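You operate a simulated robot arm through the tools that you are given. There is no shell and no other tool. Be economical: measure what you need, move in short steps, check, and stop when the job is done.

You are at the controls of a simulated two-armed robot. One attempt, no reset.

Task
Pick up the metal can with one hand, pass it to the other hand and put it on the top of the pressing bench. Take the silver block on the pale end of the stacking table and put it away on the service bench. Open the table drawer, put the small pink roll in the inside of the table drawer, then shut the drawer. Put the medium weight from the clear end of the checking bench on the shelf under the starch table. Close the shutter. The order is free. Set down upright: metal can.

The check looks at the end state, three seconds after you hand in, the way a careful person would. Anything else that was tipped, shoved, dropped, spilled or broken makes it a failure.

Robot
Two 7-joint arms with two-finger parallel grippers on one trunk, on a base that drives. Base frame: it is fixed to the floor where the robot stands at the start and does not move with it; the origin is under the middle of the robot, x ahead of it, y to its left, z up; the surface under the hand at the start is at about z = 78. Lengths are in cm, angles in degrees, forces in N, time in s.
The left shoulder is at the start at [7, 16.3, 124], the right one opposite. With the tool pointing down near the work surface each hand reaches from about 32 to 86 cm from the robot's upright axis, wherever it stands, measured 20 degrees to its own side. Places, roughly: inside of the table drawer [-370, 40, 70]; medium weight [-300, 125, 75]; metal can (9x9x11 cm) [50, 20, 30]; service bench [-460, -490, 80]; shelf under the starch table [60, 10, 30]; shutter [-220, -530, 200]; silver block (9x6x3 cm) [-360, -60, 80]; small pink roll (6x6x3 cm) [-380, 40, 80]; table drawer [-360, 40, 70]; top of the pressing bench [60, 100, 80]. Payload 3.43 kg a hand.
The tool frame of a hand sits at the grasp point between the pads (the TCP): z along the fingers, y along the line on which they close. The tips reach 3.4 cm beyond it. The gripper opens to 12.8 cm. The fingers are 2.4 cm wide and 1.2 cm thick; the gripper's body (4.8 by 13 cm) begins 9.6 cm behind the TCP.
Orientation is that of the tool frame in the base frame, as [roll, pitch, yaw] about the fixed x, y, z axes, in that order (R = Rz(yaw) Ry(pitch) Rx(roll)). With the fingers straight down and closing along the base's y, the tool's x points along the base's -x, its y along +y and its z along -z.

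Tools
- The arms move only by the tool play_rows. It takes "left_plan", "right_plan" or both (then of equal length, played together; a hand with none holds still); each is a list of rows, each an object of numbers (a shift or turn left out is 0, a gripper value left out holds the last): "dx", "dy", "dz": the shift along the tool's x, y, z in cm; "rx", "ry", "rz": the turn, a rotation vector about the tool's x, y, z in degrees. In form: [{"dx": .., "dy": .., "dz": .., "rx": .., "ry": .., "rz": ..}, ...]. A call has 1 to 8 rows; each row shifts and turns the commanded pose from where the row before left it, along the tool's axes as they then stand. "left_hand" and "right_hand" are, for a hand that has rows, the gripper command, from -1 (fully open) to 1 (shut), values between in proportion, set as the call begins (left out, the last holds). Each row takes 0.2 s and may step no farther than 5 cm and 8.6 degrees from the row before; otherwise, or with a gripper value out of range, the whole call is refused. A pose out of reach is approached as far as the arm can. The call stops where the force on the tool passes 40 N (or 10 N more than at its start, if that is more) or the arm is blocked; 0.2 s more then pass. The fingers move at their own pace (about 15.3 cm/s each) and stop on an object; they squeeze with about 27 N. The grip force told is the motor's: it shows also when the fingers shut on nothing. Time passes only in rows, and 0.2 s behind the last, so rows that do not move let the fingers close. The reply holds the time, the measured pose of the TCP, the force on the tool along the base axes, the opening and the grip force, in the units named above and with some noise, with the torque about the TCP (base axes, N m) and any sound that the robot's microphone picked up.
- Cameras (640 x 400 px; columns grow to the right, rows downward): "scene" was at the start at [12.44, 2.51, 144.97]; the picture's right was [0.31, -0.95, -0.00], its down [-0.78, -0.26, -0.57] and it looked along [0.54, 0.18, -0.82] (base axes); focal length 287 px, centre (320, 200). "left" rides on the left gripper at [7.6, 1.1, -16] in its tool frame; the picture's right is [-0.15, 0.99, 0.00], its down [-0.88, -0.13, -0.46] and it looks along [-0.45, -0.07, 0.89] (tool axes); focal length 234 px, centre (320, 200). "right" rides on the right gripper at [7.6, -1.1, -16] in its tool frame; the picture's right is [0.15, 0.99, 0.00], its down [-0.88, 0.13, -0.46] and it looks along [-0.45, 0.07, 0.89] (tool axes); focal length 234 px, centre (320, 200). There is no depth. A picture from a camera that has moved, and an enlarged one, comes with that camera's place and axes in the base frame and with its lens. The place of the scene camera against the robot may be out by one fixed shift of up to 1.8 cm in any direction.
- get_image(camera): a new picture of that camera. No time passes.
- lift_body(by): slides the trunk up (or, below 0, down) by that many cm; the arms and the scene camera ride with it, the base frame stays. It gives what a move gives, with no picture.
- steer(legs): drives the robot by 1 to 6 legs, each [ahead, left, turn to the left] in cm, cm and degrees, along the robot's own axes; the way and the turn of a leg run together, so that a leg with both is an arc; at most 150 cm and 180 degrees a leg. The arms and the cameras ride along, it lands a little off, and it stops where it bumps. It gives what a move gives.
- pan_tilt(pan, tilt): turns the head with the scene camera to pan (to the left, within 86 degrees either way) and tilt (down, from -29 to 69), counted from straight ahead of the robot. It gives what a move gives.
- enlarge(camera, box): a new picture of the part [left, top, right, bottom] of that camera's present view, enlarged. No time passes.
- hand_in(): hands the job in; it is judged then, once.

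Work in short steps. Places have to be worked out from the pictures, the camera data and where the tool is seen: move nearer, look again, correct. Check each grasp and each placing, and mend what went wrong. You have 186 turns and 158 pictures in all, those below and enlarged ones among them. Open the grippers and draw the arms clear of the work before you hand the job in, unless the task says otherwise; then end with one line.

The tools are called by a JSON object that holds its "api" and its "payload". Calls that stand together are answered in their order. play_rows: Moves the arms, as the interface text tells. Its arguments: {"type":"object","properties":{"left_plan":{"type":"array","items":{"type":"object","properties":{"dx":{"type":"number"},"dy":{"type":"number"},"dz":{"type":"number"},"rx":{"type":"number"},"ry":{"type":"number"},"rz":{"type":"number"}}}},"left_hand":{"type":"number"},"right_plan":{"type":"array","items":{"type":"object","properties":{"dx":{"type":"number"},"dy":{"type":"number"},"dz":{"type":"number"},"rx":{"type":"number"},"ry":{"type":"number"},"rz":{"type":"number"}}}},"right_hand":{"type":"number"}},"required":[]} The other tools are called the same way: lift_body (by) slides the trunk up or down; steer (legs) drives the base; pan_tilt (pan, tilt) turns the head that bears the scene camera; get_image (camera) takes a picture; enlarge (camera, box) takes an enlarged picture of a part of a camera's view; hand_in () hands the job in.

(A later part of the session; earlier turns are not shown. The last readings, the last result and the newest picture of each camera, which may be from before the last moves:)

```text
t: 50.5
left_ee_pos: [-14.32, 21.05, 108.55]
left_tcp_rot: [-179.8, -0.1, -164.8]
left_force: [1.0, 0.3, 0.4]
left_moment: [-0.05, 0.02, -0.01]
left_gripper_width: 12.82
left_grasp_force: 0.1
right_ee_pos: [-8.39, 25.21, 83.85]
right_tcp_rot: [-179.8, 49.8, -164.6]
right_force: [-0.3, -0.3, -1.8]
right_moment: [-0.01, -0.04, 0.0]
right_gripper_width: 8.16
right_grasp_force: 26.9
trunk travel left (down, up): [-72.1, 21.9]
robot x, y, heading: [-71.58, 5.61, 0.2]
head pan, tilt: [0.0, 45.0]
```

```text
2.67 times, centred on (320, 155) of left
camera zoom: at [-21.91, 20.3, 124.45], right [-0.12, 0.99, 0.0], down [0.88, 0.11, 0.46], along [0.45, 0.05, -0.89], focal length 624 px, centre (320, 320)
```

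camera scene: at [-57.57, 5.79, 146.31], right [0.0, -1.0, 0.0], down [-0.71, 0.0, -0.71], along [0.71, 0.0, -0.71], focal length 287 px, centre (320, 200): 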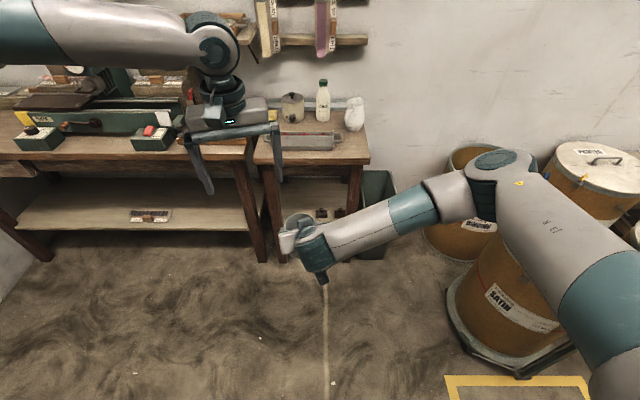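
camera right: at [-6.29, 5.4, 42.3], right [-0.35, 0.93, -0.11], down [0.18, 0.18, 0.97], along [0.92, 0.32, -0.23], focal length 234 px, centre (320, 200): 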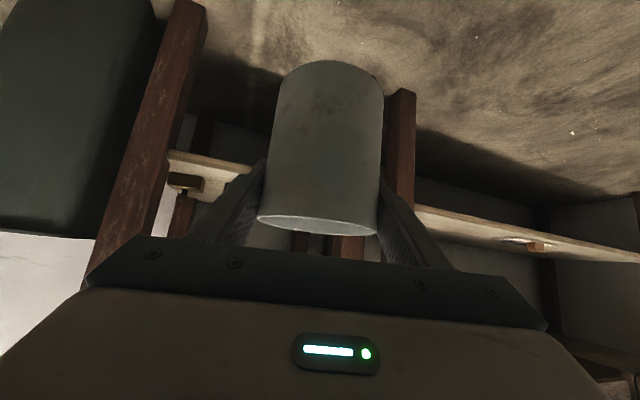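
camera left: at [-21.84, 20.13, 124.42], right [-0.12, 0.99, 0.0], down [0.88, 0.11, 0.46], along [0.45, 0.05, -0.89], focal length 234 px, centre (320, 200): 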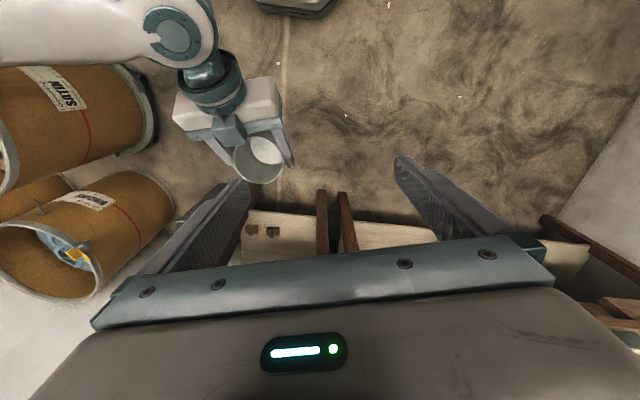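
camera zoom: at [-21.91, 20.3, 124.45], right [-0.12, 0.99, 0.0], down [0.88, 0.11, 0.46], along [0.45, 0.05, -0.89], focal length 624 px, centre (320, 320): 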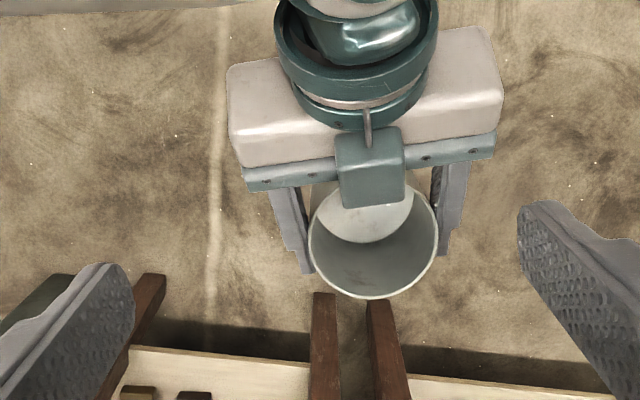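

Re-measuring: the rim is at z≈87.3, centre ≈[-9.0, 25.0], so my right hand holds the can fairly high. The left will pinch the front-left wall from above, one finger inside the can, clear of the right fingers. First I turn the left hand by −60° and part-close it.

{"api": "play_rows", "payload": {"left_plan": [{"rz": 7.5}, {"rz": 7.5}, {"rz": 7.5}, {"rz": 7.5}, {"rz": 7.5}, {"rz": 7.5}, {"rz": 7.5}, {"rz": 7.5}], "left_hand": 0.2}}

```text
t: 52.3
left_ee_pos: [-14.43, 20.95, 108.56]
left_tcp_rot: [-180.0, 0.1, 135.1]
left_force: [0.5, -0.4, 0.2]
left_moment: [-0.01, 0.01, -0.01]
left_gripper_width: 5.15
left_grasp_force: 0.0
right_ee_pos: [-8.35, 25.03, 83.93]
right_tcp_rot: [-179.8, 49.9, -164.8]
right_force: [-0.1, 0.1, -1.8]
right_moment: [-0.02, -0.02, 0.03]
right_gripper_width: 8.15
right_grasp_force: 26.8
trunk travel left (down, up): [-72.1, 21.9]
robot x, y, heading: [-71.24, 5.34, 0.3]
head pan, tilt: [0.0, 45.0]
```

{"api": "play_rows", "payload": {"left_plan": [{"dx": -0.22, "dy": 2.68, "dz": 2.0}, {"dx": -0.22, "dy": 2.68, "dz": 2.0}, {"dx": -0.22, "dy": 2.68, "dz": 2.0}, {"dx": -0.22, "dy": 2.68, "dz": 2.0}]}}

{"api": "get_image", "payload": {"camera": "left"}}

{"api": "get_image", "payload": {"camera": "scene"}}

```text
t: 53.3
left_ee_pos: [-7.06, 28.95, 101.01]
left_tcp_rot: [179.9, 0.1, 135.2]
left_force: [0.4, 0.0, 0.4]
left_moment: [-0.01, 0.0, 0.0]
left_gripper_width: 5.14
left_grasp_force: 0.0
left hand out of reach, approached as far as the arm can: row 3, 4
right_ee_pos: [-8.31, 25.05, 83.8]
right_tcp_rot: [-179.9, 49.8, -164.8]
right_force: [0.1, 0.9, -1.4]
right_moment: [0.02, 0.0, -0.02]
right_gripper_width: 8.16
right_grasp_force: 26.9
trunk travel left (down, up): [-72.1, 21.9]
robot x, y, heading: [-71.29, 5.47, 0.1]
head pan, tilt: [0.0, 45.0]
```

```text
127 pictures are left
camera left: at [-11.62, 35.18, 116.93], right [0.8, 0.6, 0.0], down [0.53, -0.71, 0.46], along [0.27, -0.37, -0.89], focal length 234 px, centre (320, 200)
```

left: 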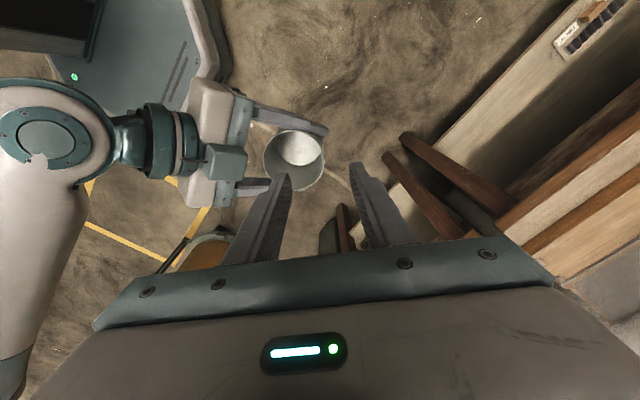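

```text
126 pictures are left
camera scene: at [-57.57, 5.85, 146.31], right [0.0, -1.0, 0.0], down [-0.71, 0.0, -0.71], along [0.71, 0.0, -0.71], focal length 287 px, centre (320, 200)
```

scene: 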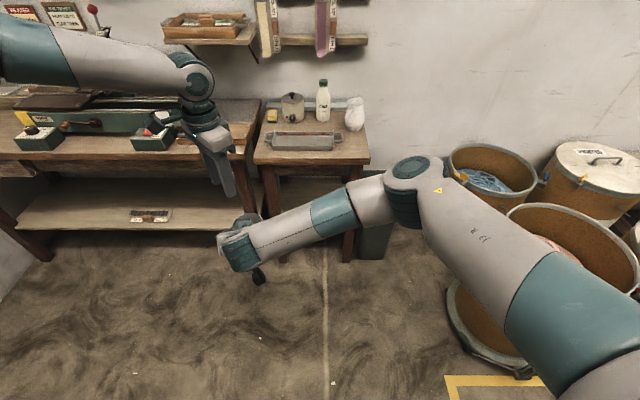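

The left arm is near its limit this far out and high. I'm bringing the can 10 cm nearer and 10 cm lower, with the left hand following.

{"api": "play_rows", "payload": {"right_plan": [{"dx": 3.47, "dy": 0.65, "dz": -0.24}, {"dx": 3.47, "dy": 0.65, "dz": -0.24}, {"dx": 3.47, "dy": 0.65, "dz": -0.24}, {"dx": 3.47, "dy": 0.65, "dz": -0.24}]}}

{"api": "play_rows", "payload": {"left_plan": [{"dx": 1.45, "dy": -1.73, "dz": 2.75}, {"dx": 1.45, "dy": -1.73, "dz": 2.75}, {"dx": 1.45, "dy": -1.73, "dz": 2.75}, {"dx": 1.45, "dy": -1.73, "dz": 2.75}]}}

{"api": "get_image", "payload": {"camera": "left"}}

```text
t: 54.3
left_ee_pos: [-7.09, 28.89, 101.12]
left_tcp_rot: [-179.9, 0.1, 135.1]
left_force: [-0.3, 0.8, -0.7]
left_moment: [0.0, -0.02, 0.04]
left_gripper_width: 5.12
left_grasp_force: 0.1
right_ee_pos: [-18.42, 25.03, 73.84]
right_tcp_rot: [-179.7, 50.0, -164.7]
right_force: [-0.1, 0.9, 0.0]
right_moment: [0.0, 0.01, 0.0]
right_gripper_width: 8.17
right_grasp_force: 26.8
trunk travel left (down, up): [-72.1, 21.9]
robot x, y, heading: [-71.32, 5.48, 0.3]
head pan, tilt: [0.0, 45.0]
```

```text
t: 55.3
left_ee_pos: [-16.73, 29.02, 91.03]
left_tcp_rot: [180.0, 0.1, 135.3]
left_force: [-0.4, 0.4, -0.6]
left_moment: [0.0, -0.03, 0.0]
left_gripper_width: 5.09
left_grasp_force: 0.0
left hand out of reach, approached as far as the arm can: row 3, 4
right_ee_pos: [-18.24, 25.09, 73.92]
right_tcp_rot: [-179.9, 49.9, -164.7]
right_force: [-0.2, 0.7, -0.4]
right_moment: [-0.04, -0.04, -0.01]
right_gripper_width: 8.17
right_grasp_force: 26.6
trunk travel left (down, up): [-72.1, 21.9]
robot x, y, heading: [-71.41, 5.43, 0.2]
head pan, tilt: [0.0, 45.0]
```

```text
125 pictures are left
camera left: at [-21.31, 35.24, 106.91], right [0.8, 0.6, 0.0], down [0.53, -0.71, 0.46], along [0.27, -0.37, -0.89], focal length 234 px, centre (320, 200)
```

left: 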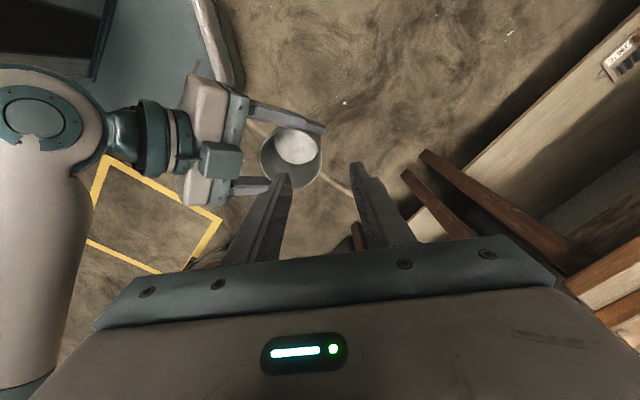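

The left hand's inward limit is around y≈29 here. I'm moving the can another 6 cm left and following above the pinch point.

{"api": "play_rows", "payload": {"right_plan": [{"dx": -0.5, "dy": 2.9, "dz": 0.6}, {"dx": -0.5, "dy": 2.9, "dz": 0.6}]}}

{"api": "play_rows", "payload": {"left_plan": [{"dx": 1.07, "dy": 1.4, "dz": 2}, {"dx": 1.07, "dy": 1.4, "dz": 2}, {"dx": 1.07, "dy": 1.4, "dz": 2}]}}

{"api": "enlarge", "payload": {"camera": "left", "box": [200, 80, 440, 230]}}

```text
t: 55.9
left_ee_pos: [-16.67, 29.03, 91.16]
left_tcp_rot: [180.0, 0.1, 135.2]
left_force: [0.1, 0.1, 0.8]
left_moment: [-0.02, -0.01, 0.0]
left_gripper_width: 5.12
left_grasp_force: 0.1
right_ee_pos: [-18.25, 31.03, 73.97]
right_tcp_rot: [-179.9, 49.8, -164.6]
right_force: [-0.3, -0.5, -2.0]
right_moment: [0.0, -0.04, 0.0]
right_gripper_width: 8.16
right_grasp_force: 26.9
trunk travel left (down, up): [-72.1, 21.9]
robot x, y, heading: [-71.19, 5.6, 0.3]
head pan, tilt: [0.0, 45.0]
```

```text
t: 56.7
left_ee_pos: [-16.52, 35.12, 86.11]
left_tcp_rot: [180.0, 0.1, 135.3]
left_force: [-0.6, 0.1, 0.2]
left_moment: [-0.02, -0.05, 0.0]
left_gripper_width: 5.14
left_grasp_force: 0.0
left hand out of reach, approached as far as the arm can: row 2, 3
right_ee_pos: [-18.29, 30.99, 73.93]
right_tcp_rot: [-179.9, 49.8, -164.9]
right_force: [-0.4, 0.6, -2.0]
right_moment: [0.03, 0.06, -0.04]
right_gripper_width: 8.2
right_grasp_force: 26.5
trunk travel left (down, up): [-72.1, 21.9]
robot x, y, heading: [-71.42, 5.2, 0.1]
head pan, tilt: [0.0, 45.0]
```

```text
2.67 times, centred on (320, 155) of left
camera zoom: at [-21.15, 41.33, 101.97], right [0.8, 0.6, 0.0], down [0.53, -0.71, 0.46], along [0.27, -0.37, -0.89], focal length 624 px, centre (320, 320)
```

zoom: 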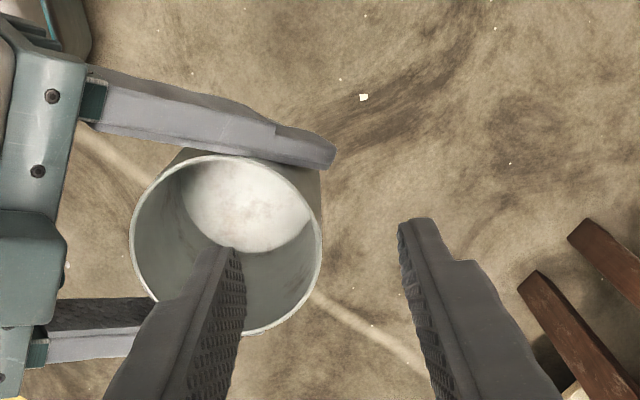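

The rim centre is confirmed at [-18.9, 31.4, 76.8]. The left hand is at [-16.5, 35.1] with its inner finger over the can's inside and its outer finger outside, so I'm descending.

{"api": "play_rows", "payload": {"left_plan": [{"dz": 2}, {"dz": 2}, {"dz": 2}]}}

{"api": "get_image", "payload": {"camera": "left"}}

```text
t: 57.5
left_ee_pos: [-18.23, 37.29, 84.04]
left_tcp_rot: [-179.9, 0.0, 135.1]
left_force: [0.8, -1.1, 0.6]
left_moment: [0.0, -0.02, -0.05]
left_gripper_width: 5.13
left_grasp_force: 0.1
left hand out of reach, approached as far as the arm can: row 1, 2, 3
right_ee_pos: [-18.3, 30.98, 73.85]
right_tcp_rot: [-179.9, 49.8, -164.8]
right_force: [0.1, -0.1, -1.4]
right_moment: [0.0, 0.02, 0.0]
right_gripper_width: 8.14
right_grasp_force: 27.2
trunk travel left (down, up): [-72.1, 21.9]
robot x, y, heading: [-71.3, 5.32, 0.4]
head pan, tilt: [0.0, 45.0]
```

```text
123 pictures are left
camera left: at [-22.86, 43.5, 99.96], right [0.8, 0.6, 0.0], down [0.53, -0.71, 0.46], along [0.27, -0.37, -0.89], focal length 234 px, centre (320, 200)
```

left: 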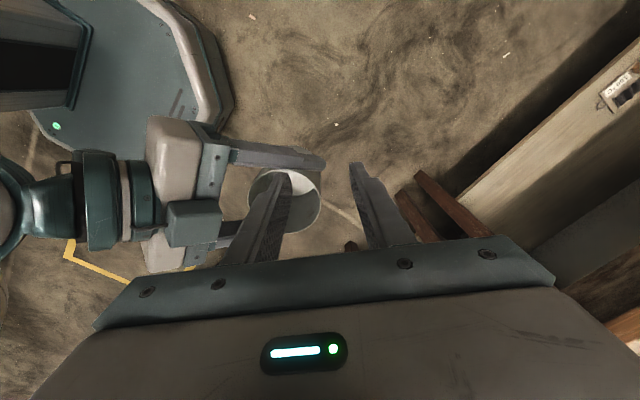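

Descending makes the left hand drift outward; the two hands are too crowded with this high, tilted grip. A better way is to stand the can on the pressing bench, re-grip it low with the right, then let the left take it from the top. I'm clearing the left hand first and inspecting the bench.

{"api": "play_rows", "payload": {"left_plan": [{"dz": -4}, {"dz": -3, "dx": 2, "dy": 2}, {"dx": 3, "dy": 3}, {"dx": 3, "dy": 3}, {"rz": -7.5}, {"rz": -7.5}, {"rz": -7.5}, {"rz": -7.5}], "left_hand": -1}}

{"api": "pan_tilt", "payload": {"pan": 25, "tilt": 32}}

{"api": "enlarge", "payload": {"camera": "scene", "box": [200, 100, 440, 250]}}

```text
t: 59.3
left_ee_pos: [-18.27, 48.6, 91.02]
left_tcp_rot: [180.0, 0.0, 165.3]
left_force: [0.4, 0.1, -1.4]
left_moment: [0.03, -0.04, -0.01]
left_gripper_width: 12.78
left_grasp_force: 0.2
right_ee_pos: [-18.33, 30.96, 73.91]
right_tcp_rot: [-179.9, 49.8, -164.8]
right_force: [0.4, -0.2, -1.1]
right_moment: [-0.01, -0.03, -0.02]
right_gripper_width: 8.16
right_grasp_force: 27.1
trunk travel left (down, up): [-72.1, 21.9]
robot x, y, heading: [-71.21, 5.08, 0.2]
head pan, tilt: [0.0, 45.0]
```

```text
t: 60.2
left_ee_pos: [-18.25, 48.53, 91.08]
left_tcp_rot: [-180.0, 0.1, 165.2]
left_force: [0.6, 0.2, 0.2]
left_moment: [0.01, -0.01, -0.03]
left_gripper_width: 12.79
left_grasp_force: 0.1
right_ee_pos: [-18.12, 31.01, 73.83]
right_tcp_rot: [-179.9, 49.9, -164.7]
right_force: [-0.2, 0.1, -1.0]
right_moment: [0.03, -0.03, 0.01]
right_gripper_width: 8.15
right_grasp_force: 27.2
trunk travel left (down, up): [-72.1, 21.9]
robot x, y, heading: [-71.29, 5.35, 0.0]
head pan, tilt: [25.0, 32.0]
```

```text
2.67 times, centred on (320, 175) of scene
camera zoom: at [-57.68, 9.56, 148.26], right [0.43, -0.91, 0.0], down [-0.48, -0.23, -0.85], along [0.77, 0.36, -0.53], focal length 766 px, centre (320, 267)
```

zoom: 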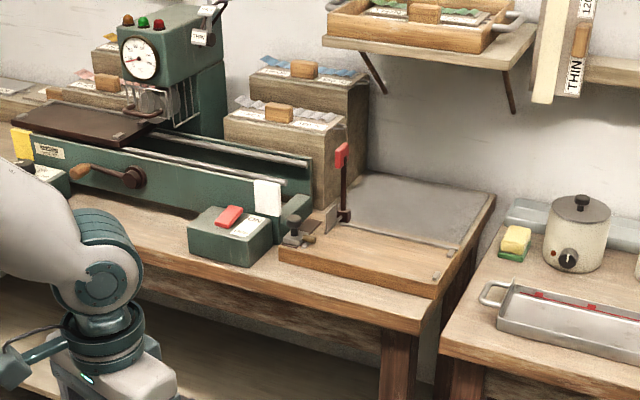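

The grey pad belongs to a paper cutter. The bare bench strip in front of the press, around [41, 88], is the good free spot. I'm raising the can and driving over there.

{"api": "play_rows", "payload": {"right_plan": [{"dx": -3.45, "dz": -2.9}, {"dx": -3.45, "dz": -2.9}, {"dx": -3.45, "dz": -2.9}, {"dx": -3.45, "dz": -2.9}, {"dx": -1.5, "dz": -1.3}]}}

{"api": "steer", "payload": {"legs": [[0, 65, 0], [30, 0, 0]]}}

{"api": "pan_tilt", "payload": {"pan": 10, "tilt": 45}}

{"api": "get_image", "payload": {"camera": "scene"}}

{"api": "get_image", "payload": {"camera": "left"}}

```text
t: 61.4
left_ee_pos: [-18.31, 48.56, 91.09]
left_tcp_rot: [179.9, 0.0, 165.2]
left_force: [-0.3, 0.8, 1.0]
left_moment: [0.0, -0.01, 0.02]
left_gripper_width: 12.81
left_grasp_force: 0.1
right_ee_pos: [-18.42, 30.96, 94.03]
right_tcp_rot: [-180.0, 49.7, -164.7]
right_force: [0.0, 0.6, -1.6]
right_moment: [0.0, -0.01, -0.01]
right_gripper_width: 8.17
right_grasp_force: 27.1
trunk travel left (down, up): [-72.1, 21.9]
robot x, y, heading: [-71.29, 5.73, 0.1]
head pan, tilt: [25.0, 32.0]
```

```text
t: 66.7
left_ee_pos: [11.79, 112.95, 91.16]
left_tcp_rot: [180.0, 0.0, 164.7]
left_force: [-0.4, -0.6, -0.1]
left_moment: [-0.01, 0.03, 0.0]
left_gripper_width: 12.81
left_grasp_force: 0.0
right_ee_pos: [11.46, 95.37, 94.1]
right_tcp_rot: [-179.9, 49.8, -165.2]
right_force: [0.4, 0.2, -1.4]
right_moment: [-0.03, 0.01, -0.02]
right_gripper_width: 8.15
right_grasp_force: 27.4
trunk travel left (down, up): [-72.1, 21.9]
robot x, y, heading: [-41.31, 70.28, -0.3]
head pan, tilt: [25.0, 32.0]
```

```text
t: 67.5
left_ee_pos: [11.8, 112.91, 91.23]
left_tcp_rot: [179.9, 0.1, 164.8]
left_force: [0.1, 0.4, -0.2]
left_moment: [0.01, 0.01, 0.0]
left_gripper_width: 12.79
left_grasp_force: 0.1
right_ee_pos: [11.64, 95.36, 94.0]
right_tcp_rot: [-179.9, 49.7, -165.2]
right_force: [0.3, 0.0, -0.9]
right_moment: [-0.01, 0.0, 0.02]
right_gripper_width: 8.16
right_grasp_force: 27.4
trunk travel left (down, up): [-72.1, 21.9]
robot x, y, heading: [-41.39, 70.16, -0.5]
head pan, tilt: [10.0, 45.0]
```

```text
121 pictures are left
camera scene: at [-27.92, 71.94, 146.32], right [0.17, -0.99, 0.0], down [-0.7, -0.12, -0.71], along [0.7, 0.12, -0.71], focal length 287 px, centre (320, 200)
```

scene: 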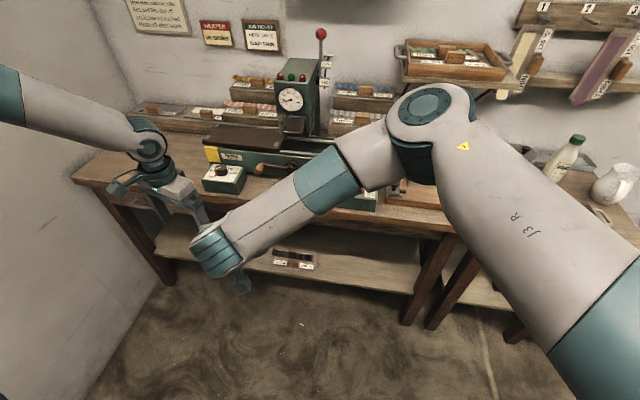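

```text
120 pictures are left
camera left: at [4.86, 116.09, 106.95], right [0.4, 0.92, 0.0], down [0.82, -0.36, 0.46], along [0.42, -0.18, -0.89], focal length 234 px, centre (320, 200)
```

left: 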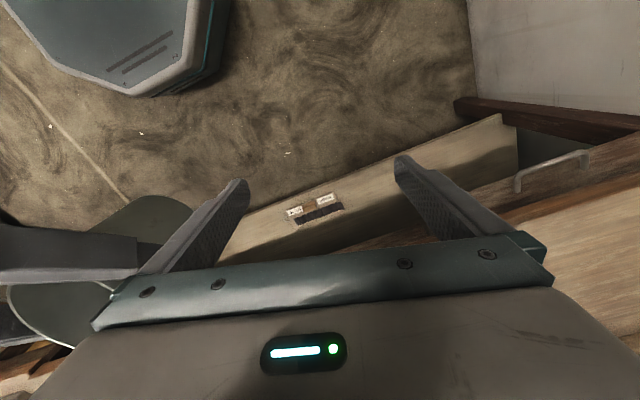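

I'm pulling the left hand back out of the way and sliding the can to y≈88, then driving forward until it's over the bare strip.

{"api": "play_rows", "payload": {"left_plan": [{"dx": 4.35, "dy": -1.17, "dz": -1}, {"dx": 4.35, "dy": -1.17, "dz": -1}, {"dx": 4.35, "dy": -1.17, "dz": -1}, {"dx": 4.35, "dy": -1.17, "dz": -1}], "right_plan": [{"dx": 0.31, "dy": -1.79, "dz": -0.37}, {"dx": 0.31, "dy": -1.79, "dz": -0.37}, {"dx": 0.31, "dy": -1.79, "dz": -0.37}, {"dx": 0.31, "dy": -1.79, "dz": -0.37}]}}

{"api": "steer", "payload": {"legs": [[22, 0, 0.5]]}}

{"api": "get_image", "payload": {"camera": "right"}}

{"api": "get_image", "payload": {"camera": "scene"}}

```text
t: 68.5
left_ee_pos: [-6.52, 113.09, 95.19]
left_tcp_rot: [-180.0, 0.2, 164.7]
left_force: [-0.1, -0.8, 0.1]
left_moment: [0.02, -0.03, -0.01]
left_gripper_width: 12.79
left_grasp_force: 0.2
right_ee_pos: [11.32, 88.02, 94.16]
right_tcp_rot: [-179.8, 49.8, -165.2]
right_force: [-0.7, 0.1, -2.2]
right_moment: [-0.02, -0.02, -0.01]
right_gripper_width: 8.17
right_grasp_force: 27.4
trunk travel left (down, up): [-72.1, 21.9]
robot x, y, heading: [-41.46, 70.42, -0.6]
head pan, tilt: [10.0, 45.0]
```

```text
t: 70.1
left_ee_pos: [15.43, 113.35, 95.0]
left_tcp_rot: [-180.0, 0.0, 165.4]
left_force: [-1.4, -0.1, -0.2]
left_moment: [0.03, 0.01, 0.02]
left_gripper_width: 12.78
left_grasp_force: 0.0
right_ee_pos: [33.44, 88.46, 94.11]
right_tcp_rot: [-179.9, 49.8, -164.6]
right_force: [0.1, -0.2, -2.0]
right_moment: [0.02, 0.02, 0.0]
right_gripper_width: 8.15
right_grasp_force: 26.8
trunk travel left (down, up): [-72.1, 21.9]
robot x, y, heading: [-19.75, 70.46, 0.4]
head pan, tilt: [10.0, 45.0]
```

```text
119 pictures are left
camera right: at [17.38, 82.93, 98.48], right [-0.35, 0.93, -0.11], down [0.18, 0.18, 0.97], along [0.92, 0.32, -0.23], focal length 234 px, centre (320, 200)
```

right: 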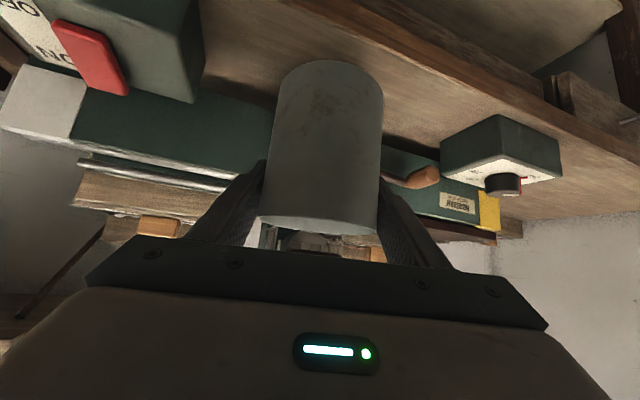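

```text
118 pictures are left
camera scene: at [-5.92, 72.04, 146.33], right [0.18, -0.98, 0.0], down [-0.7, -0.13, -0.71], along [0.7, 0.13, -0.71], focal length 287 px, centre (320, 200)
```

scene: 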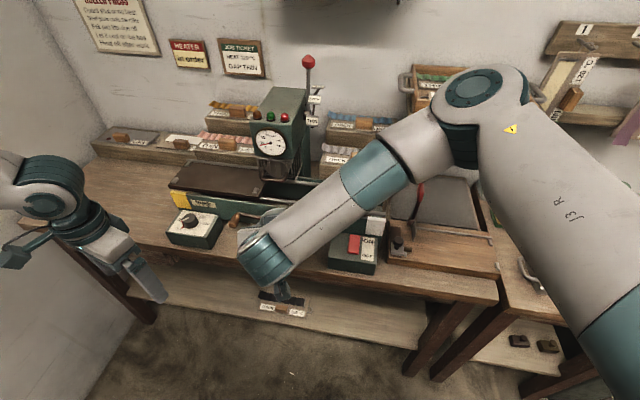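

The strip runs x 31.7–47, and y≈80–100 is clear. I'm driving 6 cm more, then lowering in small steps until contact.

{"api": "steer", "payload": {"legs": [[6, 0, 0]]}}

{"api": "play_rows", "payload": {"right_plan": [{"dx": 1.15, "dz": 0.96}, {"dx": 1.15, "dz": 0.96}, {"dx": 1.15, "dz": 0.96}, {"dx": 0.38, "dz": 0.32}, {"dx": 0.38, "dz": 0.32}]}}

{"api": "get_image", "payload": {"camera": "right"}}

```text
t: 71.2
left_ee_pos: [20.8, 113.4, 95.04]
left_tcp_rot: [180.0, -0.2, 165.3]
left_force: [0.0, 0.0, -0.9]
left_moment: [0.02, 0.04, 0.0]
left_gripper_width: 12.79
left_grasp_force: 0.0
right_ee_pos: [38.41, 88.37, 93.86]
right_tcp_rot: [-180.0, 49.0, -164.4]
right_force: [-0.5, -0.4, -1.3]
right_moment: [0.0, -0.01, 0.02]
right_gripper_width: 8.15
right_grasp_force: 26.7
trunk travel left (down, up): [-72.1, 21.9]
robot x, y, heading: [-14.43, 70.19, 0.3]
head pan, tilt: [10.0, 45.0]
stopped in leg 1: the force on the tool passed its limit at 110 N (the readings are from after the stop); the commanded pose is now the measured one
```

```text
t: 71.6
left_ee_pos: [20.57, 113.4, 95.28]
left_tcp_rot: [180.0, 0.0, 165.2]
left_force: [0.7, 0.6, 0.8]
left_moment: [0.0, 0.02, 0.02]
left_gripper_width: 12.81
left_grasp_force: 0.0
right_ee_pos: [38.1, 88.64, 93.52]
right_tcp_rot: [-179.4, 50.3, -164.2]
right_force: [-25.3, -10.9, 22.0]
right_moment: [-1.24, -0.34, -1.51]
right_gripper_width: 8.14
right_grasp_force: 27.5
trunk travel left (down, up): [-72.1, 21.9]
robot x, y, heading: [-14.45, 70.52, 0.3]
head pan, tilt: [10.0, 45.0]
stopped in row 2 (right hand): the force on the tool passed its limit at 50 N (the readings are from after the stop); the commanded pose is now the measured one
```

```text
117 pictures are left
camera right: at [22.04, 82.89, 97.79], right [-0.35, 0.93, -0.12], down [0.17, 0.19, 0.97], along [0.92, 0.32, -0.22], focal length 234 px, centre (320, 200)
```

right: 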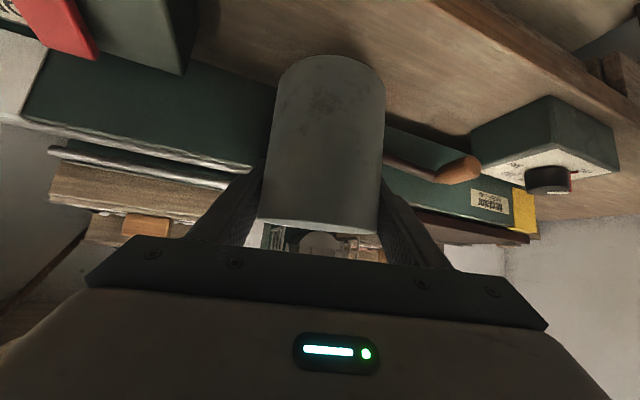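

I bumped something, likely the crank's hub in front of the machine. I'm backing off 3 cm at once and looking.

{"api": "play_rows", "payload": {"right_plan": [{"dx": 1.1, "dz": -1.3}, {"dx": 0.5, "dz": -2}]}}

{"api": "get_image", "payload": {"camera": "scene"}}

{"api": "get_image", "payload": {"camera": "right"}}

```text
t: 72.2
left_ee_pos: [20.6, 113.47, 95.13]
left_tcp_rot: [179.9, 0.0, 165.3]
left_force: [-0.3, 0.6, 0.4]
left_moment: [0.01, -0.02, 0.01]
left_gripper_width: 12.81
left_grasp_force: 0.1
right_ee_pos: [34.98, 87.57, 94.23]
right_tcp_rot: [-179.5, 50.2, -164.4]
right_force: [-0.1, 0.3, -1.5]
right_moment: [0.01, -0.02, 0.01]
right_gripper_width: 8.17
right_grasp_force: 26.9
trunk travel left (down, up): [-72.1, 21.9]
robot x, y, heading: [-14.25, 70.39, 0.2]
head pan, tilt: [10.0, 45.0]
```

```text
116 pictures are left
camera scene: at [-0.81, 72.04, 146.34], right [0.18, -0.98, 0.0], down [-0.69, -0.13, -0.71], along [0.7, 0.13, -0.71], focal length 287 px, centre (320, 200)
```

scene: 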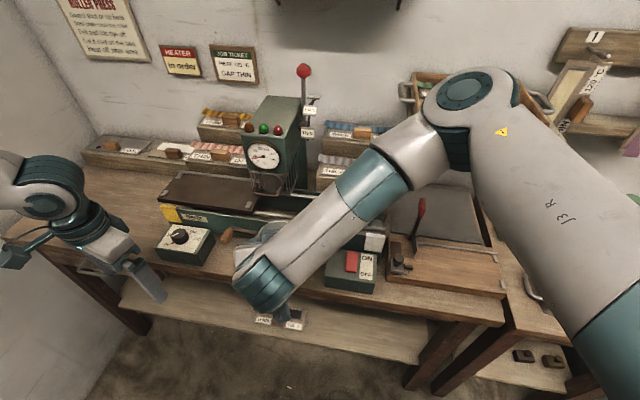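

```text
115 pictures are left
camera right: at [18.83, 82.01, 98.54], right [-0.35, 0.93, -0.12], down [0.17, 0.19, 0.97], along [0.92, 0.32, -0.22], focal length 234 px, centre (320, 200)
```

right: 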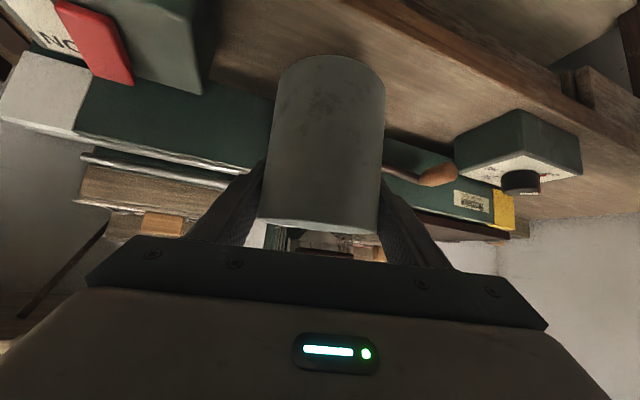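

It looks like the crank hub (y≈93+) was touched; nothing has visibly moved. I'm shifting to [37.3, 82.5], between the crank and button box, and lowering gently.

{"api": "play_rows", "payload": {"right_plan": [{"dx": -0.29, "dy": -2.75, "dz": 0.34}, {"dx": -0.29, "dy": -2.75, "dz": 0.34}]}}

{"api": "play_rows", "payload": {"right_plan": [{"dx": 1.15, "dz": 0.96}, {"dx": 1.15, "dz": 0.96}, {"dx": 1.15, "dz": 0.96}, {"dx": 0.38, "dz": 0.32}, {"dx": 0.38, "dz": 0.32}, {"dx": 0.38, "dz": 0.32}, {"dx": 0.38, "dz": 0.32}]}}

{"api": "get_image", "payload": {"camera": "right"}}

```text
t: 72.8
left_ee_pos: [20.78, 113.29, 95.22]
left_tcp_rot: [180.0, 0.0, 165.4]
left_force: [0.0, -0.5, -0.1]
left_moment: [0.02, -0.01, 0.0]
left_gripper_width: 12.78
left_grasp_force: 0.1
right_ee_pos: [37.14, 82.47, 94.26]
right_tcp_rot: [-179.5, 50.2, -164.4]
right_force: [0.1, 0.2, -2.3]
right_moment: [0.0, -0.02, 0.03]
right_gripper_width: 8.17
right_grasp_force: 27.0
trunk travel left (down, up): [-72.1, 21.9]
robot x, y, heading: [-14.38, 70.22, 0.1]
head pan, tilt: [10.0, 45.0]
```

```text
t: 74.4
left_ee_pos: [20.41, 113.39, 95.23]
left_tcp_rot: [180.0, 0.0, 165.3]
left_force: [-0.2, 0.5, -0.3]
left_moment: [0.02, 0.01, 0.02]
left_gripper_width: 12.79
left_grasp_force: 0.1
right_ee_pos: [37.33, 82.54, 87.93]
right_tcp_rot: [-179.7, 50.4, -164.5]
right_force: [-3.5, -3.4, 16.3]
right_moment: [0.05, -0.22, 0.03]
right_gripper_width: 8.17
right_grasp_force: 26.5
trunk travel left (down, up): [-72.1, 21.9]
robot x, y, heading: [-14.63, 70.46, 0.2]
head pan, tilt: [10.0, 45.0]
```

```text
114 pictures are left
camera right: at [21.24, 76.95, 92.16], right [-0.35, 0.93, -0.12], down [0.17, 0.19, 0.97], along [0.92, 0.32, -0.22], focal length 234 px, centre (320, 200)
```

right: 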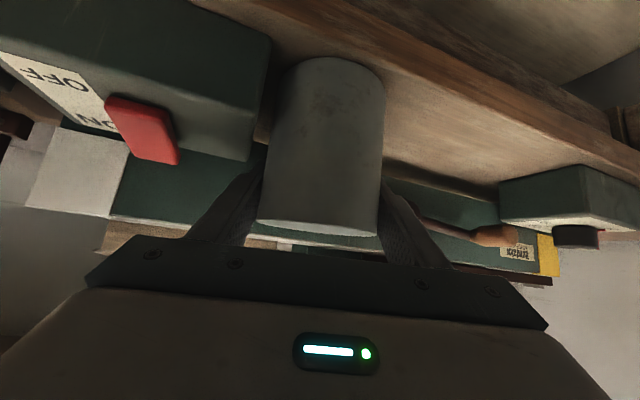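

It's touching down, but the right finger is under a cm from the button box. I'll lift, shift 3.5 cm toward the clear side, and set down again.

{"api": "play_rows", "payload": {"right_plan": [{"dx": -1.5, "dz": -1.28}, {"dx": 0.08, "dy": 1.85, "dz": -0.1}, {"dx": 0.08, "dy": 1.85, "dz": -0.1}, {"dx": 0.77, "dz": 0.64}, {"dx": 0.38, "dz": 0.32}, {"dx": 0.31, "dz": 0.26}]}}

{"api": "get_image", "payload": {"camera": "right"}}

```text
t: 75.8
left_ee_pos: [20.64, 113.39, 95.21]
left_tcp_rot: [-180.0, 0.0, 165.4]
left_force: [0.7, 0.0, 0.8]
left_moment: [-0.01, -0.02, 0.01]
left_gripper_width: 12.79
left_grasp_force: 0.0
right_ee_pos: [36.2, 86.04, 87.99]
right_tcp_rot: [-179.5, 50.5, -164.3]
right_force: [0.1, 1.3, 7.4]
right_moment: [0.17, -0.29, 0.02]
right_gripper_width: 8.16
right_grasp_force: 27.0
trunk travel left (down, up): [-72.1, 21.9]
robot x, y, heading: [-14.08, 70.34, 0.5]
head pan, tilt: [10.0, 45.0]
```

```text
113 pictures are left
camera right: at [20.11, 80.46, 92.16], right [-0.35, 0.93, -0.12], down [0.17, 0.19, 0.97], along [0.92, 0.32, -0.22], focal length 234 px, centre (320, 200)
```

right: 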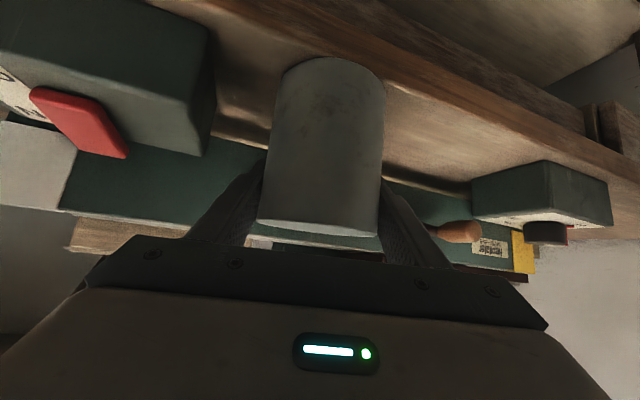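

It's standing at [36.2, 86]. I'm opening partly, sliding the grip straight down 4.6 cm and flattening the tilt to about 25°.

{"api": "play_rows", "payload": {"right_plan": [{}, {}, {"dx": 0.6, "dz": 0.5}, {"dx": 1.0, "dz": 0.85}, {"ry": -7.5}, {"ry": -7.5}], "right_hand": -0.6}}

{"api": "get_image", "payload": {"camera": "right"}}

{"api": "get_image", "payload": {"camera": "scene"}}

```text
t: 77.2
left_ee_pos: [20.64, 113.49, 94.98]
left_tcp_rot: [-180.0, -0.1, 165.3]
left_force: [0.1, 0.1, 0.5]
left_moment: [-0.02, 0.03, 0.0]
left_gripper_width: 12.82
left_grasp_force: 0.2
right_ee_pos: [36.24, 86.14, 85.62]
right_tcp_rot: [-179.3, 65.2, -164.1]
right_force: [-0.7, -0.5, 0.1]
right_moment: [0.0, -0.03, 0.02]
right_gripper_width: 10.27
right_grasp_force: 0.1
trunk travel left (down, up): [-72.1, 21.9]
robot x, y, heading: [-14.1, 70.6, 0.0]
head pan, tilt: [10.0, 45.0]
```

```text
112 pictures are left
camera right: at [19.57, 80.33, 85.34], right [-0.32, 0.94, -0.14], down [-0.08, 0.12, 0.99], along [0.94, 0.33, 0.04], focal length 234 px, centre (320, 200)
```

right: 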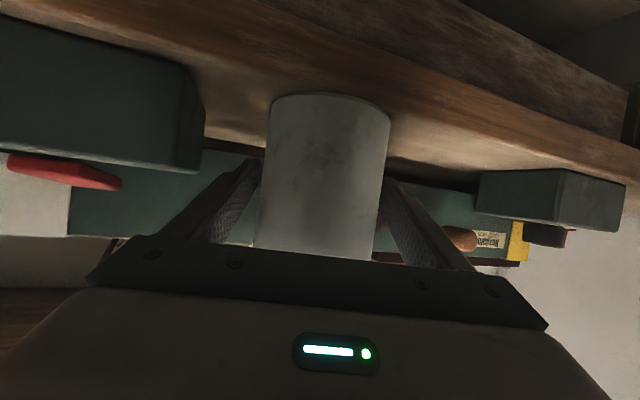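

```text
111 pictures are left
camera scene: at [-0.67, 72.21, 146.33], right [0.18, -0.98, 0.0], down [-0.7, -0.13, -0.71], along [0.7, 0.13, -0.71], focal length 287 px, centre (320, 200)
```

scene: 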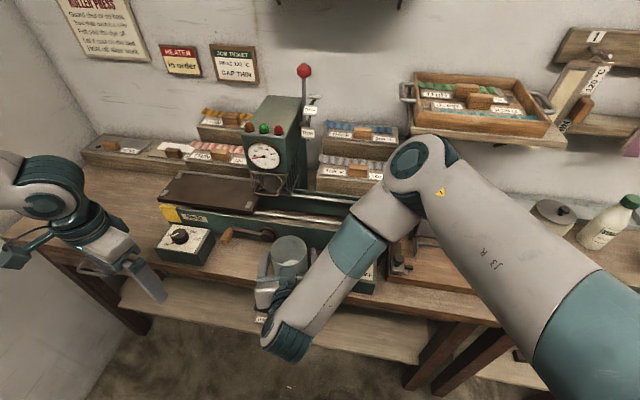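

Now the can stands upright and is visible. I'm lowering 2.2 cm more and closing on the lower part.

{"api": "play_rows", "payload": {"right_plan": [{"dx": 1.0, "dz": 0.46}, {"dx": 1.0, "dz": 0.46}, {"ry": -7}]}}

{"api": "play_rows", "payload": {"right_plan": [{}, {}, {}], "right_hand": 1}}

{"api": "get_image", "payload": {"camera": "scene"}}

```text
t: 78.0
left_ee_pos: [20.7, 113.48, 95.08]
left_tcp_rot: [-180.0, 0.0, 165.4]
left_force: [0.0, 0.0, -1.1]
left_moment: [-0.03, -0.02, -0.01]
left_gripper_width: 12.8
left_grasp_force: 0.0
right_ee_pos: [36.66, 85.65, 84.74]
right_tcp_rot: [-178.3, 71.4, -163.7]
right_force: [-0.4, -0.3, -0.4]
right_moment: [0.02, -0.02, 0.01]
right_gripper_width: 10.21
right_grasp_force: 0.1
right hand out of reach, approached as far as the arm can: row 3
trunk travel left (down, up): [-72.1, 21.9]
robot x, y, heading: [-14.19, 70.68, 0.4]
head pan, tilt: [10.0, 45.0]
```

```text
t: 78.8
left_ee_pos: [20.75, 113.48, 95.15]
left_tcp_rot: [-180.0, -0.1, 165.3]
left_force: [0.8, 0.3, 0.2]
left_moment: [0.01, -0.03, 0.02]
left_gripper_width: 12.79
left_grasp_force: 0.0
right_ee_pos: [36.59, 85.7, 84.79]
right_tcp_rot: [-178.4, 71.4, -163.9]
right_force: [0.1, -0.9, -0.1]
right_moment: [0.06, 0.03, 0.01]
right_gripper_width: 8.17
right_grasp_force: 26.7
trunk travel left (down, up): [-72.1, 21.9]
robot x, y, heading: [-14.26, 70.95, 0.2]
head pan, tilt: [10.0, 45.0]
```

```text
110 pictures are left
camera scene: at [-0.63, 72.08, 146.32], right [0.18, -0.98, 0.0], down [-0.7, -0.13, -0.71], along [0.7, 0.13, -0.71], focal length 287 px, centre (320, 200)
```

scene: 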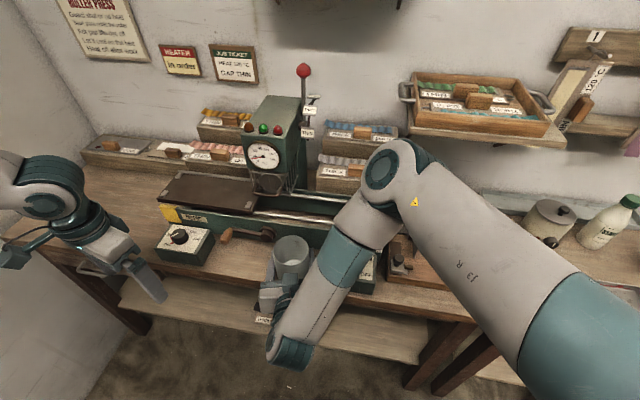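

The right now holds low (h≈4.5). I'm lifting the trunk 8 cm so the can is off the bench, then bringing the left hand over the top.

{"api": "lift_body", "payload": {"by": 8}}

{"api": "play_rows", "payload": {"left_plan": [{"dz": -2, "dx": -2.5, "dy": -3.3}, {"dz": -2, "dx": -2.5, "dy": -3.3}, {"dz": -1, "dx": -2.5, "dy": -3.3}, {"dx": -2.5, "dy": -3.3}]}}

{"api": "get_image", "payload": {"camera": "left"}}

{"api": "get_image", "payload": {"camera": "scene"}}

```text
t: 80.0
left_ee_pos: [20.75, 113.65, 102.96]
left_tcp_rot: [179.9, -0.1, 165.2]
left_force: [0.7, 0.0, -0.1]
left_moment: [-0.04, 0.01, 0.04]
left_gripper_width: 12.84
left_grasp_force: 0.1
right_ee_pos: [36.6, 85.49, 92.72]
right_tcp_rot: [-178.4, 71.3, -163.8]
right_force: [0.4, -0.7, -1.1]
right_moment: [0.02, -0.02, -0.03]
right_gripper_width: 8.17
right_grasp_force: 27.0
trunk travel left (down, up): [-80.1, 13.9]
robot x, y, heading: [-14.18, 69.94, 0.4]
head pan, tilt: [10.0, 45.0]
```

```text
t: 81.0
left_ee_pos: [27.2, 97.89, 108.05]
left_tcp_rot: [179.9, -0.2, 165.4]
left_force: [-0.6, -1.1, 0.0]
left_moment: [0.06, 0.01, 0.03]
left_gripper_width: 12.81
left_grasp_force: 0.0
right_ee_pos: [36.82, 85.33, 92.85]
right_tcp_rot: [-178.9, 71.4, -164.2]
right_force: [0.2, -0.4, -2.1]
right_moment: [-0.01, -0.03, 0.01]
right_gripper_width: 8.16
right_grasp_force: 27.3
trunk travel left (down, up): [-80.1, 13.9]
robot x, y, heading: [-14.55, 70.55, 0.4]
head pan, tilt: [10.0, 45.0]
```

```text
109 pictures are left
camera left: at [20.24, 100.94, 123.94], right [0.39, 0.92, 0.0], down [0.82, -0.35, 0.45], along [0.42, -0.18, -0.89], focal length 234 px, centre (320, 200)
```

left: 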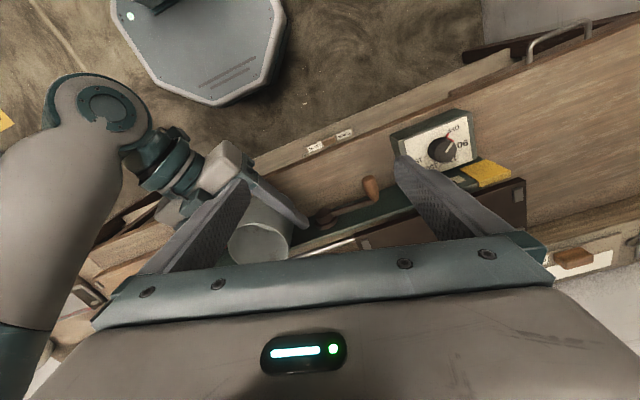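

```text
108 pictures are left
camera scene: at [-0.39, 71.76, 154.3], right [0.18, -0.98, 0.0], down [-0.7, -0.12, -0.71], along [0.69, 0.13, -0.71], focal length 287 px, centre (320, 200)
```

scene: 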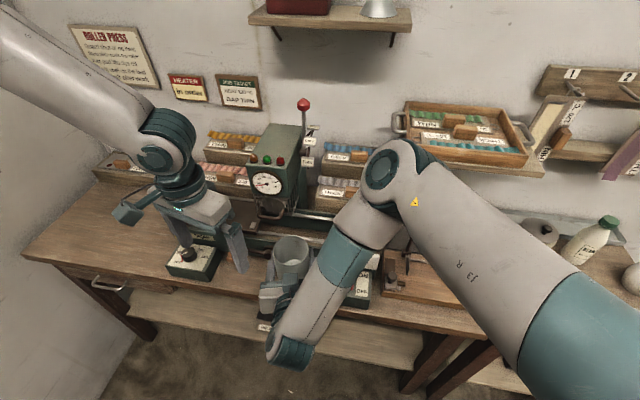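

The can rim is seen at about [35.8, 85.8]. I'm moving the left hand over it at the same height.

{"api": "play_rows", "payload": {"left_plan": [{"dx": -2.9, "dy": -2.35}, {"dx": -2.9, "dy": -2.35}, {"dx": -2.9, "dy": -2.35}, {"dx": -2.9, "dy": -2.35}]}}

{"api": "get_image", "payload": {"camera": "left"}}

```text
t: 82.0
left_ee_pos: [36.05, 86.04, 108.21]
left_tcp_rot: [179.9, -0.1, 165.5]
left_force: [0.0, -0.2, -0.1]
left_moment: [0.01, 0.01, 0.02]
left_gripper_width: 12.84
left_grasp_force: 0.1
right_ee_pos: [36.84, 85.44, 92.71]
right_tcp_rot: [-178.6, 71.2, -164.0]
right_force: [0.5, 0.2, -1.7]
right_moment: [0.01, 0.01, 0.02]
right_gripper_width: 8.15
right_grasp_force: 26.8
trunk travel left (down, up): [-80.1, 13.9]
robot x, y, heading: [-14.17, 70.38, 0.3]
head pan, tilt: [10.0, 45.0]
```

```text
107 pictures are left
camera left: at [29.15, 89.09, 124.04], right [0.39, 0.92, 0.0], down [0.82, -0.35, 0.45], along [0.42, -0.18, -0.89], focal length 234 px, centre (320, 200)
```

left: 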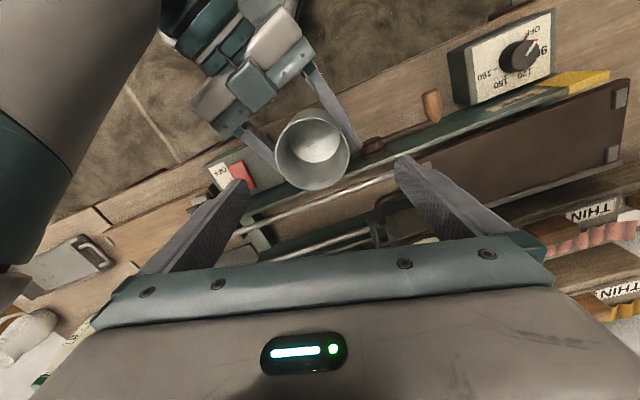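

I have the rim centre at [34.9, 85.7, 98.7]. I'm centring the left hand and descending 9.3 cm around the rim.

{"api": "play_rows", "payload": {"left_plan": [{"dx": 1.0, "dy": -0.5}, {"dz": 2.5}, {"dz": 2.5}, {"dz": 2.5}, {"dz": 1.8}]}}

{"api": "get_image", "payload": {"camera": "left"}}

{"api": "get_image", "payload": {"camera": "scene"}}

```text
t: 83.2
left_ee_pos: [33.97, 89.37, 101.22]
left_tcp_rot: [-179.6, 0.2, 165.3]
left_force: [-1.4, -7.9, 15.1]
left_moment: [-1.26, 0.19, 0.07]
left_gripper_width: 12.83
left_grasp_force: 0.2
left hand out of reach, approached as far as the arm can: row 2, 3, 4, 5
right_ee_pos: [36.62, 85.64, 92.68]
right_tcp_rot: [-178.4, 71.2, -163.8]
right_force: [0.6, 8.6, -16.1]
right_moment: [0.03, -0.52, -0.26]
right_gripper_width: 8.19
right_grasp_force: 26.6
trunk travel left (down, up): [-80.1, 13.9]
robot x, y, heading: [-14.21, 70.25, 0.4]
head pan, tilt: [10.0, 45.0]
```

```text
106 pictures are left
camera left: at [26.96, 92.52, 117.12], right [0.39, 0.92, 0.0], down [0.82, -0.35, 0.46], along [0.42, -0.18, -0.89], focal length 234 px, centre (320, 200)
```

left: 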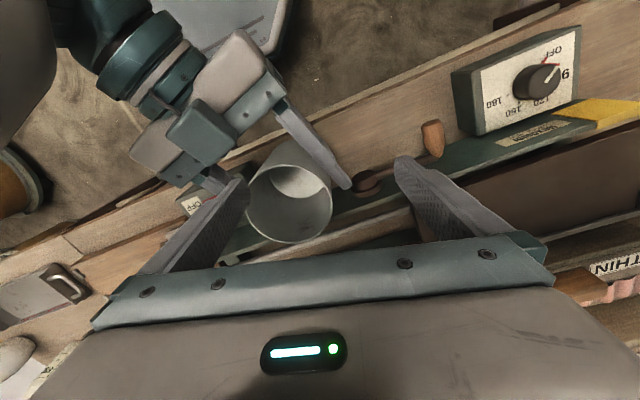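

```text
105 pictures are left
camera scene: at [-0.56, 72.1, 154.32], right [0.18, -0.98, 0.0], down [-0.7, -0.13, -0.71], along [0.7, 0.13, -0.71], focal length 287 px, centre (320, 200)
```

scene: 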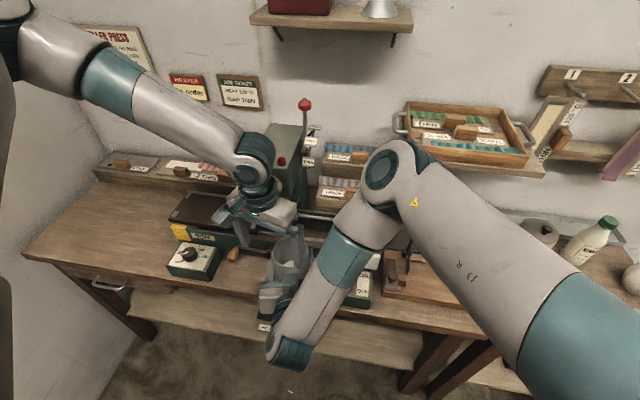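

The left hand is being pushed outward by a joint limit at low heights, and the finger now touches the rim. I'm backing the left straight up, then raising the can 9 cm with the right so the left can work higher.

{"api": "play_rows", "payload": {"left_plan": [{"dz": -3}, {"dz": -4}, {"dz": -4}, {"dz": -3}]}}

{"api": "play_rows", "payload": {"right_plan": [{"dx": -2.8, "dz": -0.98}, {"dx": -2.8, "dz": -0.98}, {"dx": -2.8, "dz": -0.98}]}}

{"api": "get_image", "payload": {"camera": "left"}}

{"api": "get_image", "payload": {"camera": "scene"}}

```text
t: 84.2
left_ee_pos: [33.9, 89.59, 115.12]
left_tcp_rot: [180.0, -0.1, 165.3]
left_force: [0.2, -0.1, 0.0]
left_moment: [-0.01, 0.02, 0.02]
left_gripper_width: 12.8
left_grasp_force: 0.0
right_ee_pos: [36.57, 85.51, 92.81]
right_tcp_rot: [-178.4, 71.4, -163.8]
right_force: [-0.7, -0.5, -1.9]
right_moment: [-0.01, 0.0, 0.04]
right_gripper_width: 8.17
right_grasp_force: 26.6
trunk travel left (down, up): [-80.1, 13.9]
robot x, y, heading: [-14.12, 70.12, 0.1]
head pan, tilt: [10.0, 45.0]
```

```text
t: 85.0
left_ee_pos: [33.85, 89.61, 115.17]
left_tcp_rot: [-180.0, -0.1, 165.3]
left_force: [-1.0, 0.0, -0.8]
left_moment: [-0.02, -0.02, -0.01]
left_gripper_width: 12.81
left_grasp_force: 0.1
right_ee_pos: [36.68, 85.73, 101.77]
right_tcp_rot: [-178.4, 71.3, -163.8]
right_force: [-0.6, -0.3, -1.3]
right_moment: [0.0, -0.02, 0.01]
right_gripper_width: 8.18
right_grasp_force: 27.1
trunk travel left (down, up): [-80.1, 13.9]
robot x, y, heading: [-14.24, 70.16, 0.3]
head pan, tilt: [10.0, 45.0]
```

```text
104 pictures are left
camera left: at [26.91, 92.58, 130.99], right [0.39, 0.92, 0.0], down [0.82, -0.35, 0.45], along [0.42, -0.18, -0.89], focal length 234 px, centre (320, 200)
```

left: 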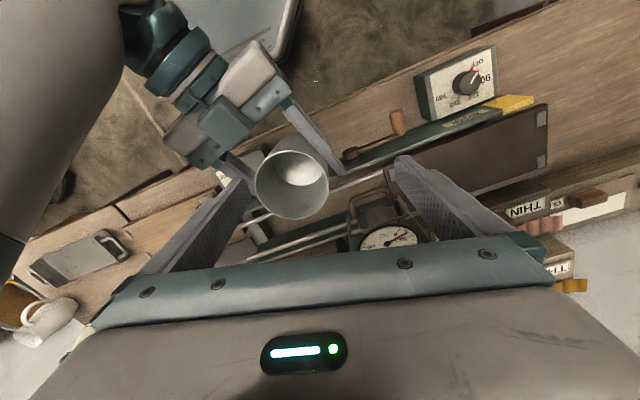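

```text
103 pictures are left
camera scene: at [-0.63, 72.08, 154.32], right [0.18, -0.98, 0.0], down [-0.7, -0.13, -0.71], along [0.7, 0.13, -0.71], focal length 287 px, centre (320, 200)
```

scene: 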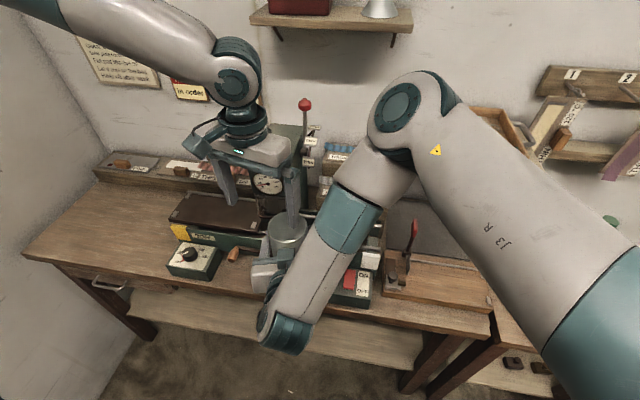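

The rim is now at [35.2, 85.6, 107.4]. I'm centring and descending again in this higher zone.

{"api": "play_rows", "payload": {"left_plan": [{"dx": -2.3, "dy": -3.5}, {"dz": 1.5}, {"dz": 1.5}]}}

{"api": "get_image", "payload": {"camera": "left"}}

```text
t: 85.8
left_ee_pos: [35.32, 85.49, 112.2]
left_tcp_rot: [180.0, -0.1, 165.3]
left_force: [0.0, -0.2, -0.4]
left_moment: [0.03, 0.0, -0.01]
left_gripper_width: 12.81
left_grasp_force: 0.0
right_ee_pos: [36.51, 85.68, 101.71]
right_tcp_rot: [-178.3, 71.4, -163.8]
right_force: [0.4, -0.1, -0.3]
right_moment: [0.02, -0.02, -0.02]
right_gripper_width: 8.16
right_grasp_force: 26.9
trunk travel left (down, up): [-80.1, 13.9]
robot x, y, heading: [-14.33, 70.3, 0.1]
head pan, tilt: [10.0, 45.0]
```

```text
102 pictures are left
camera left: at [28.16, 88.63, 128.04], right [0.39, 0.92, 0.0], down [0.82, -0.35, 0.45], along [0.42, -0.18, -0.89], focal length 234 px, centre (320, 200)
```

left: 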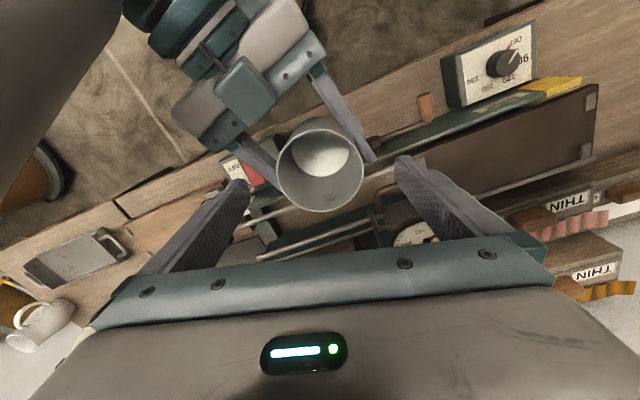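

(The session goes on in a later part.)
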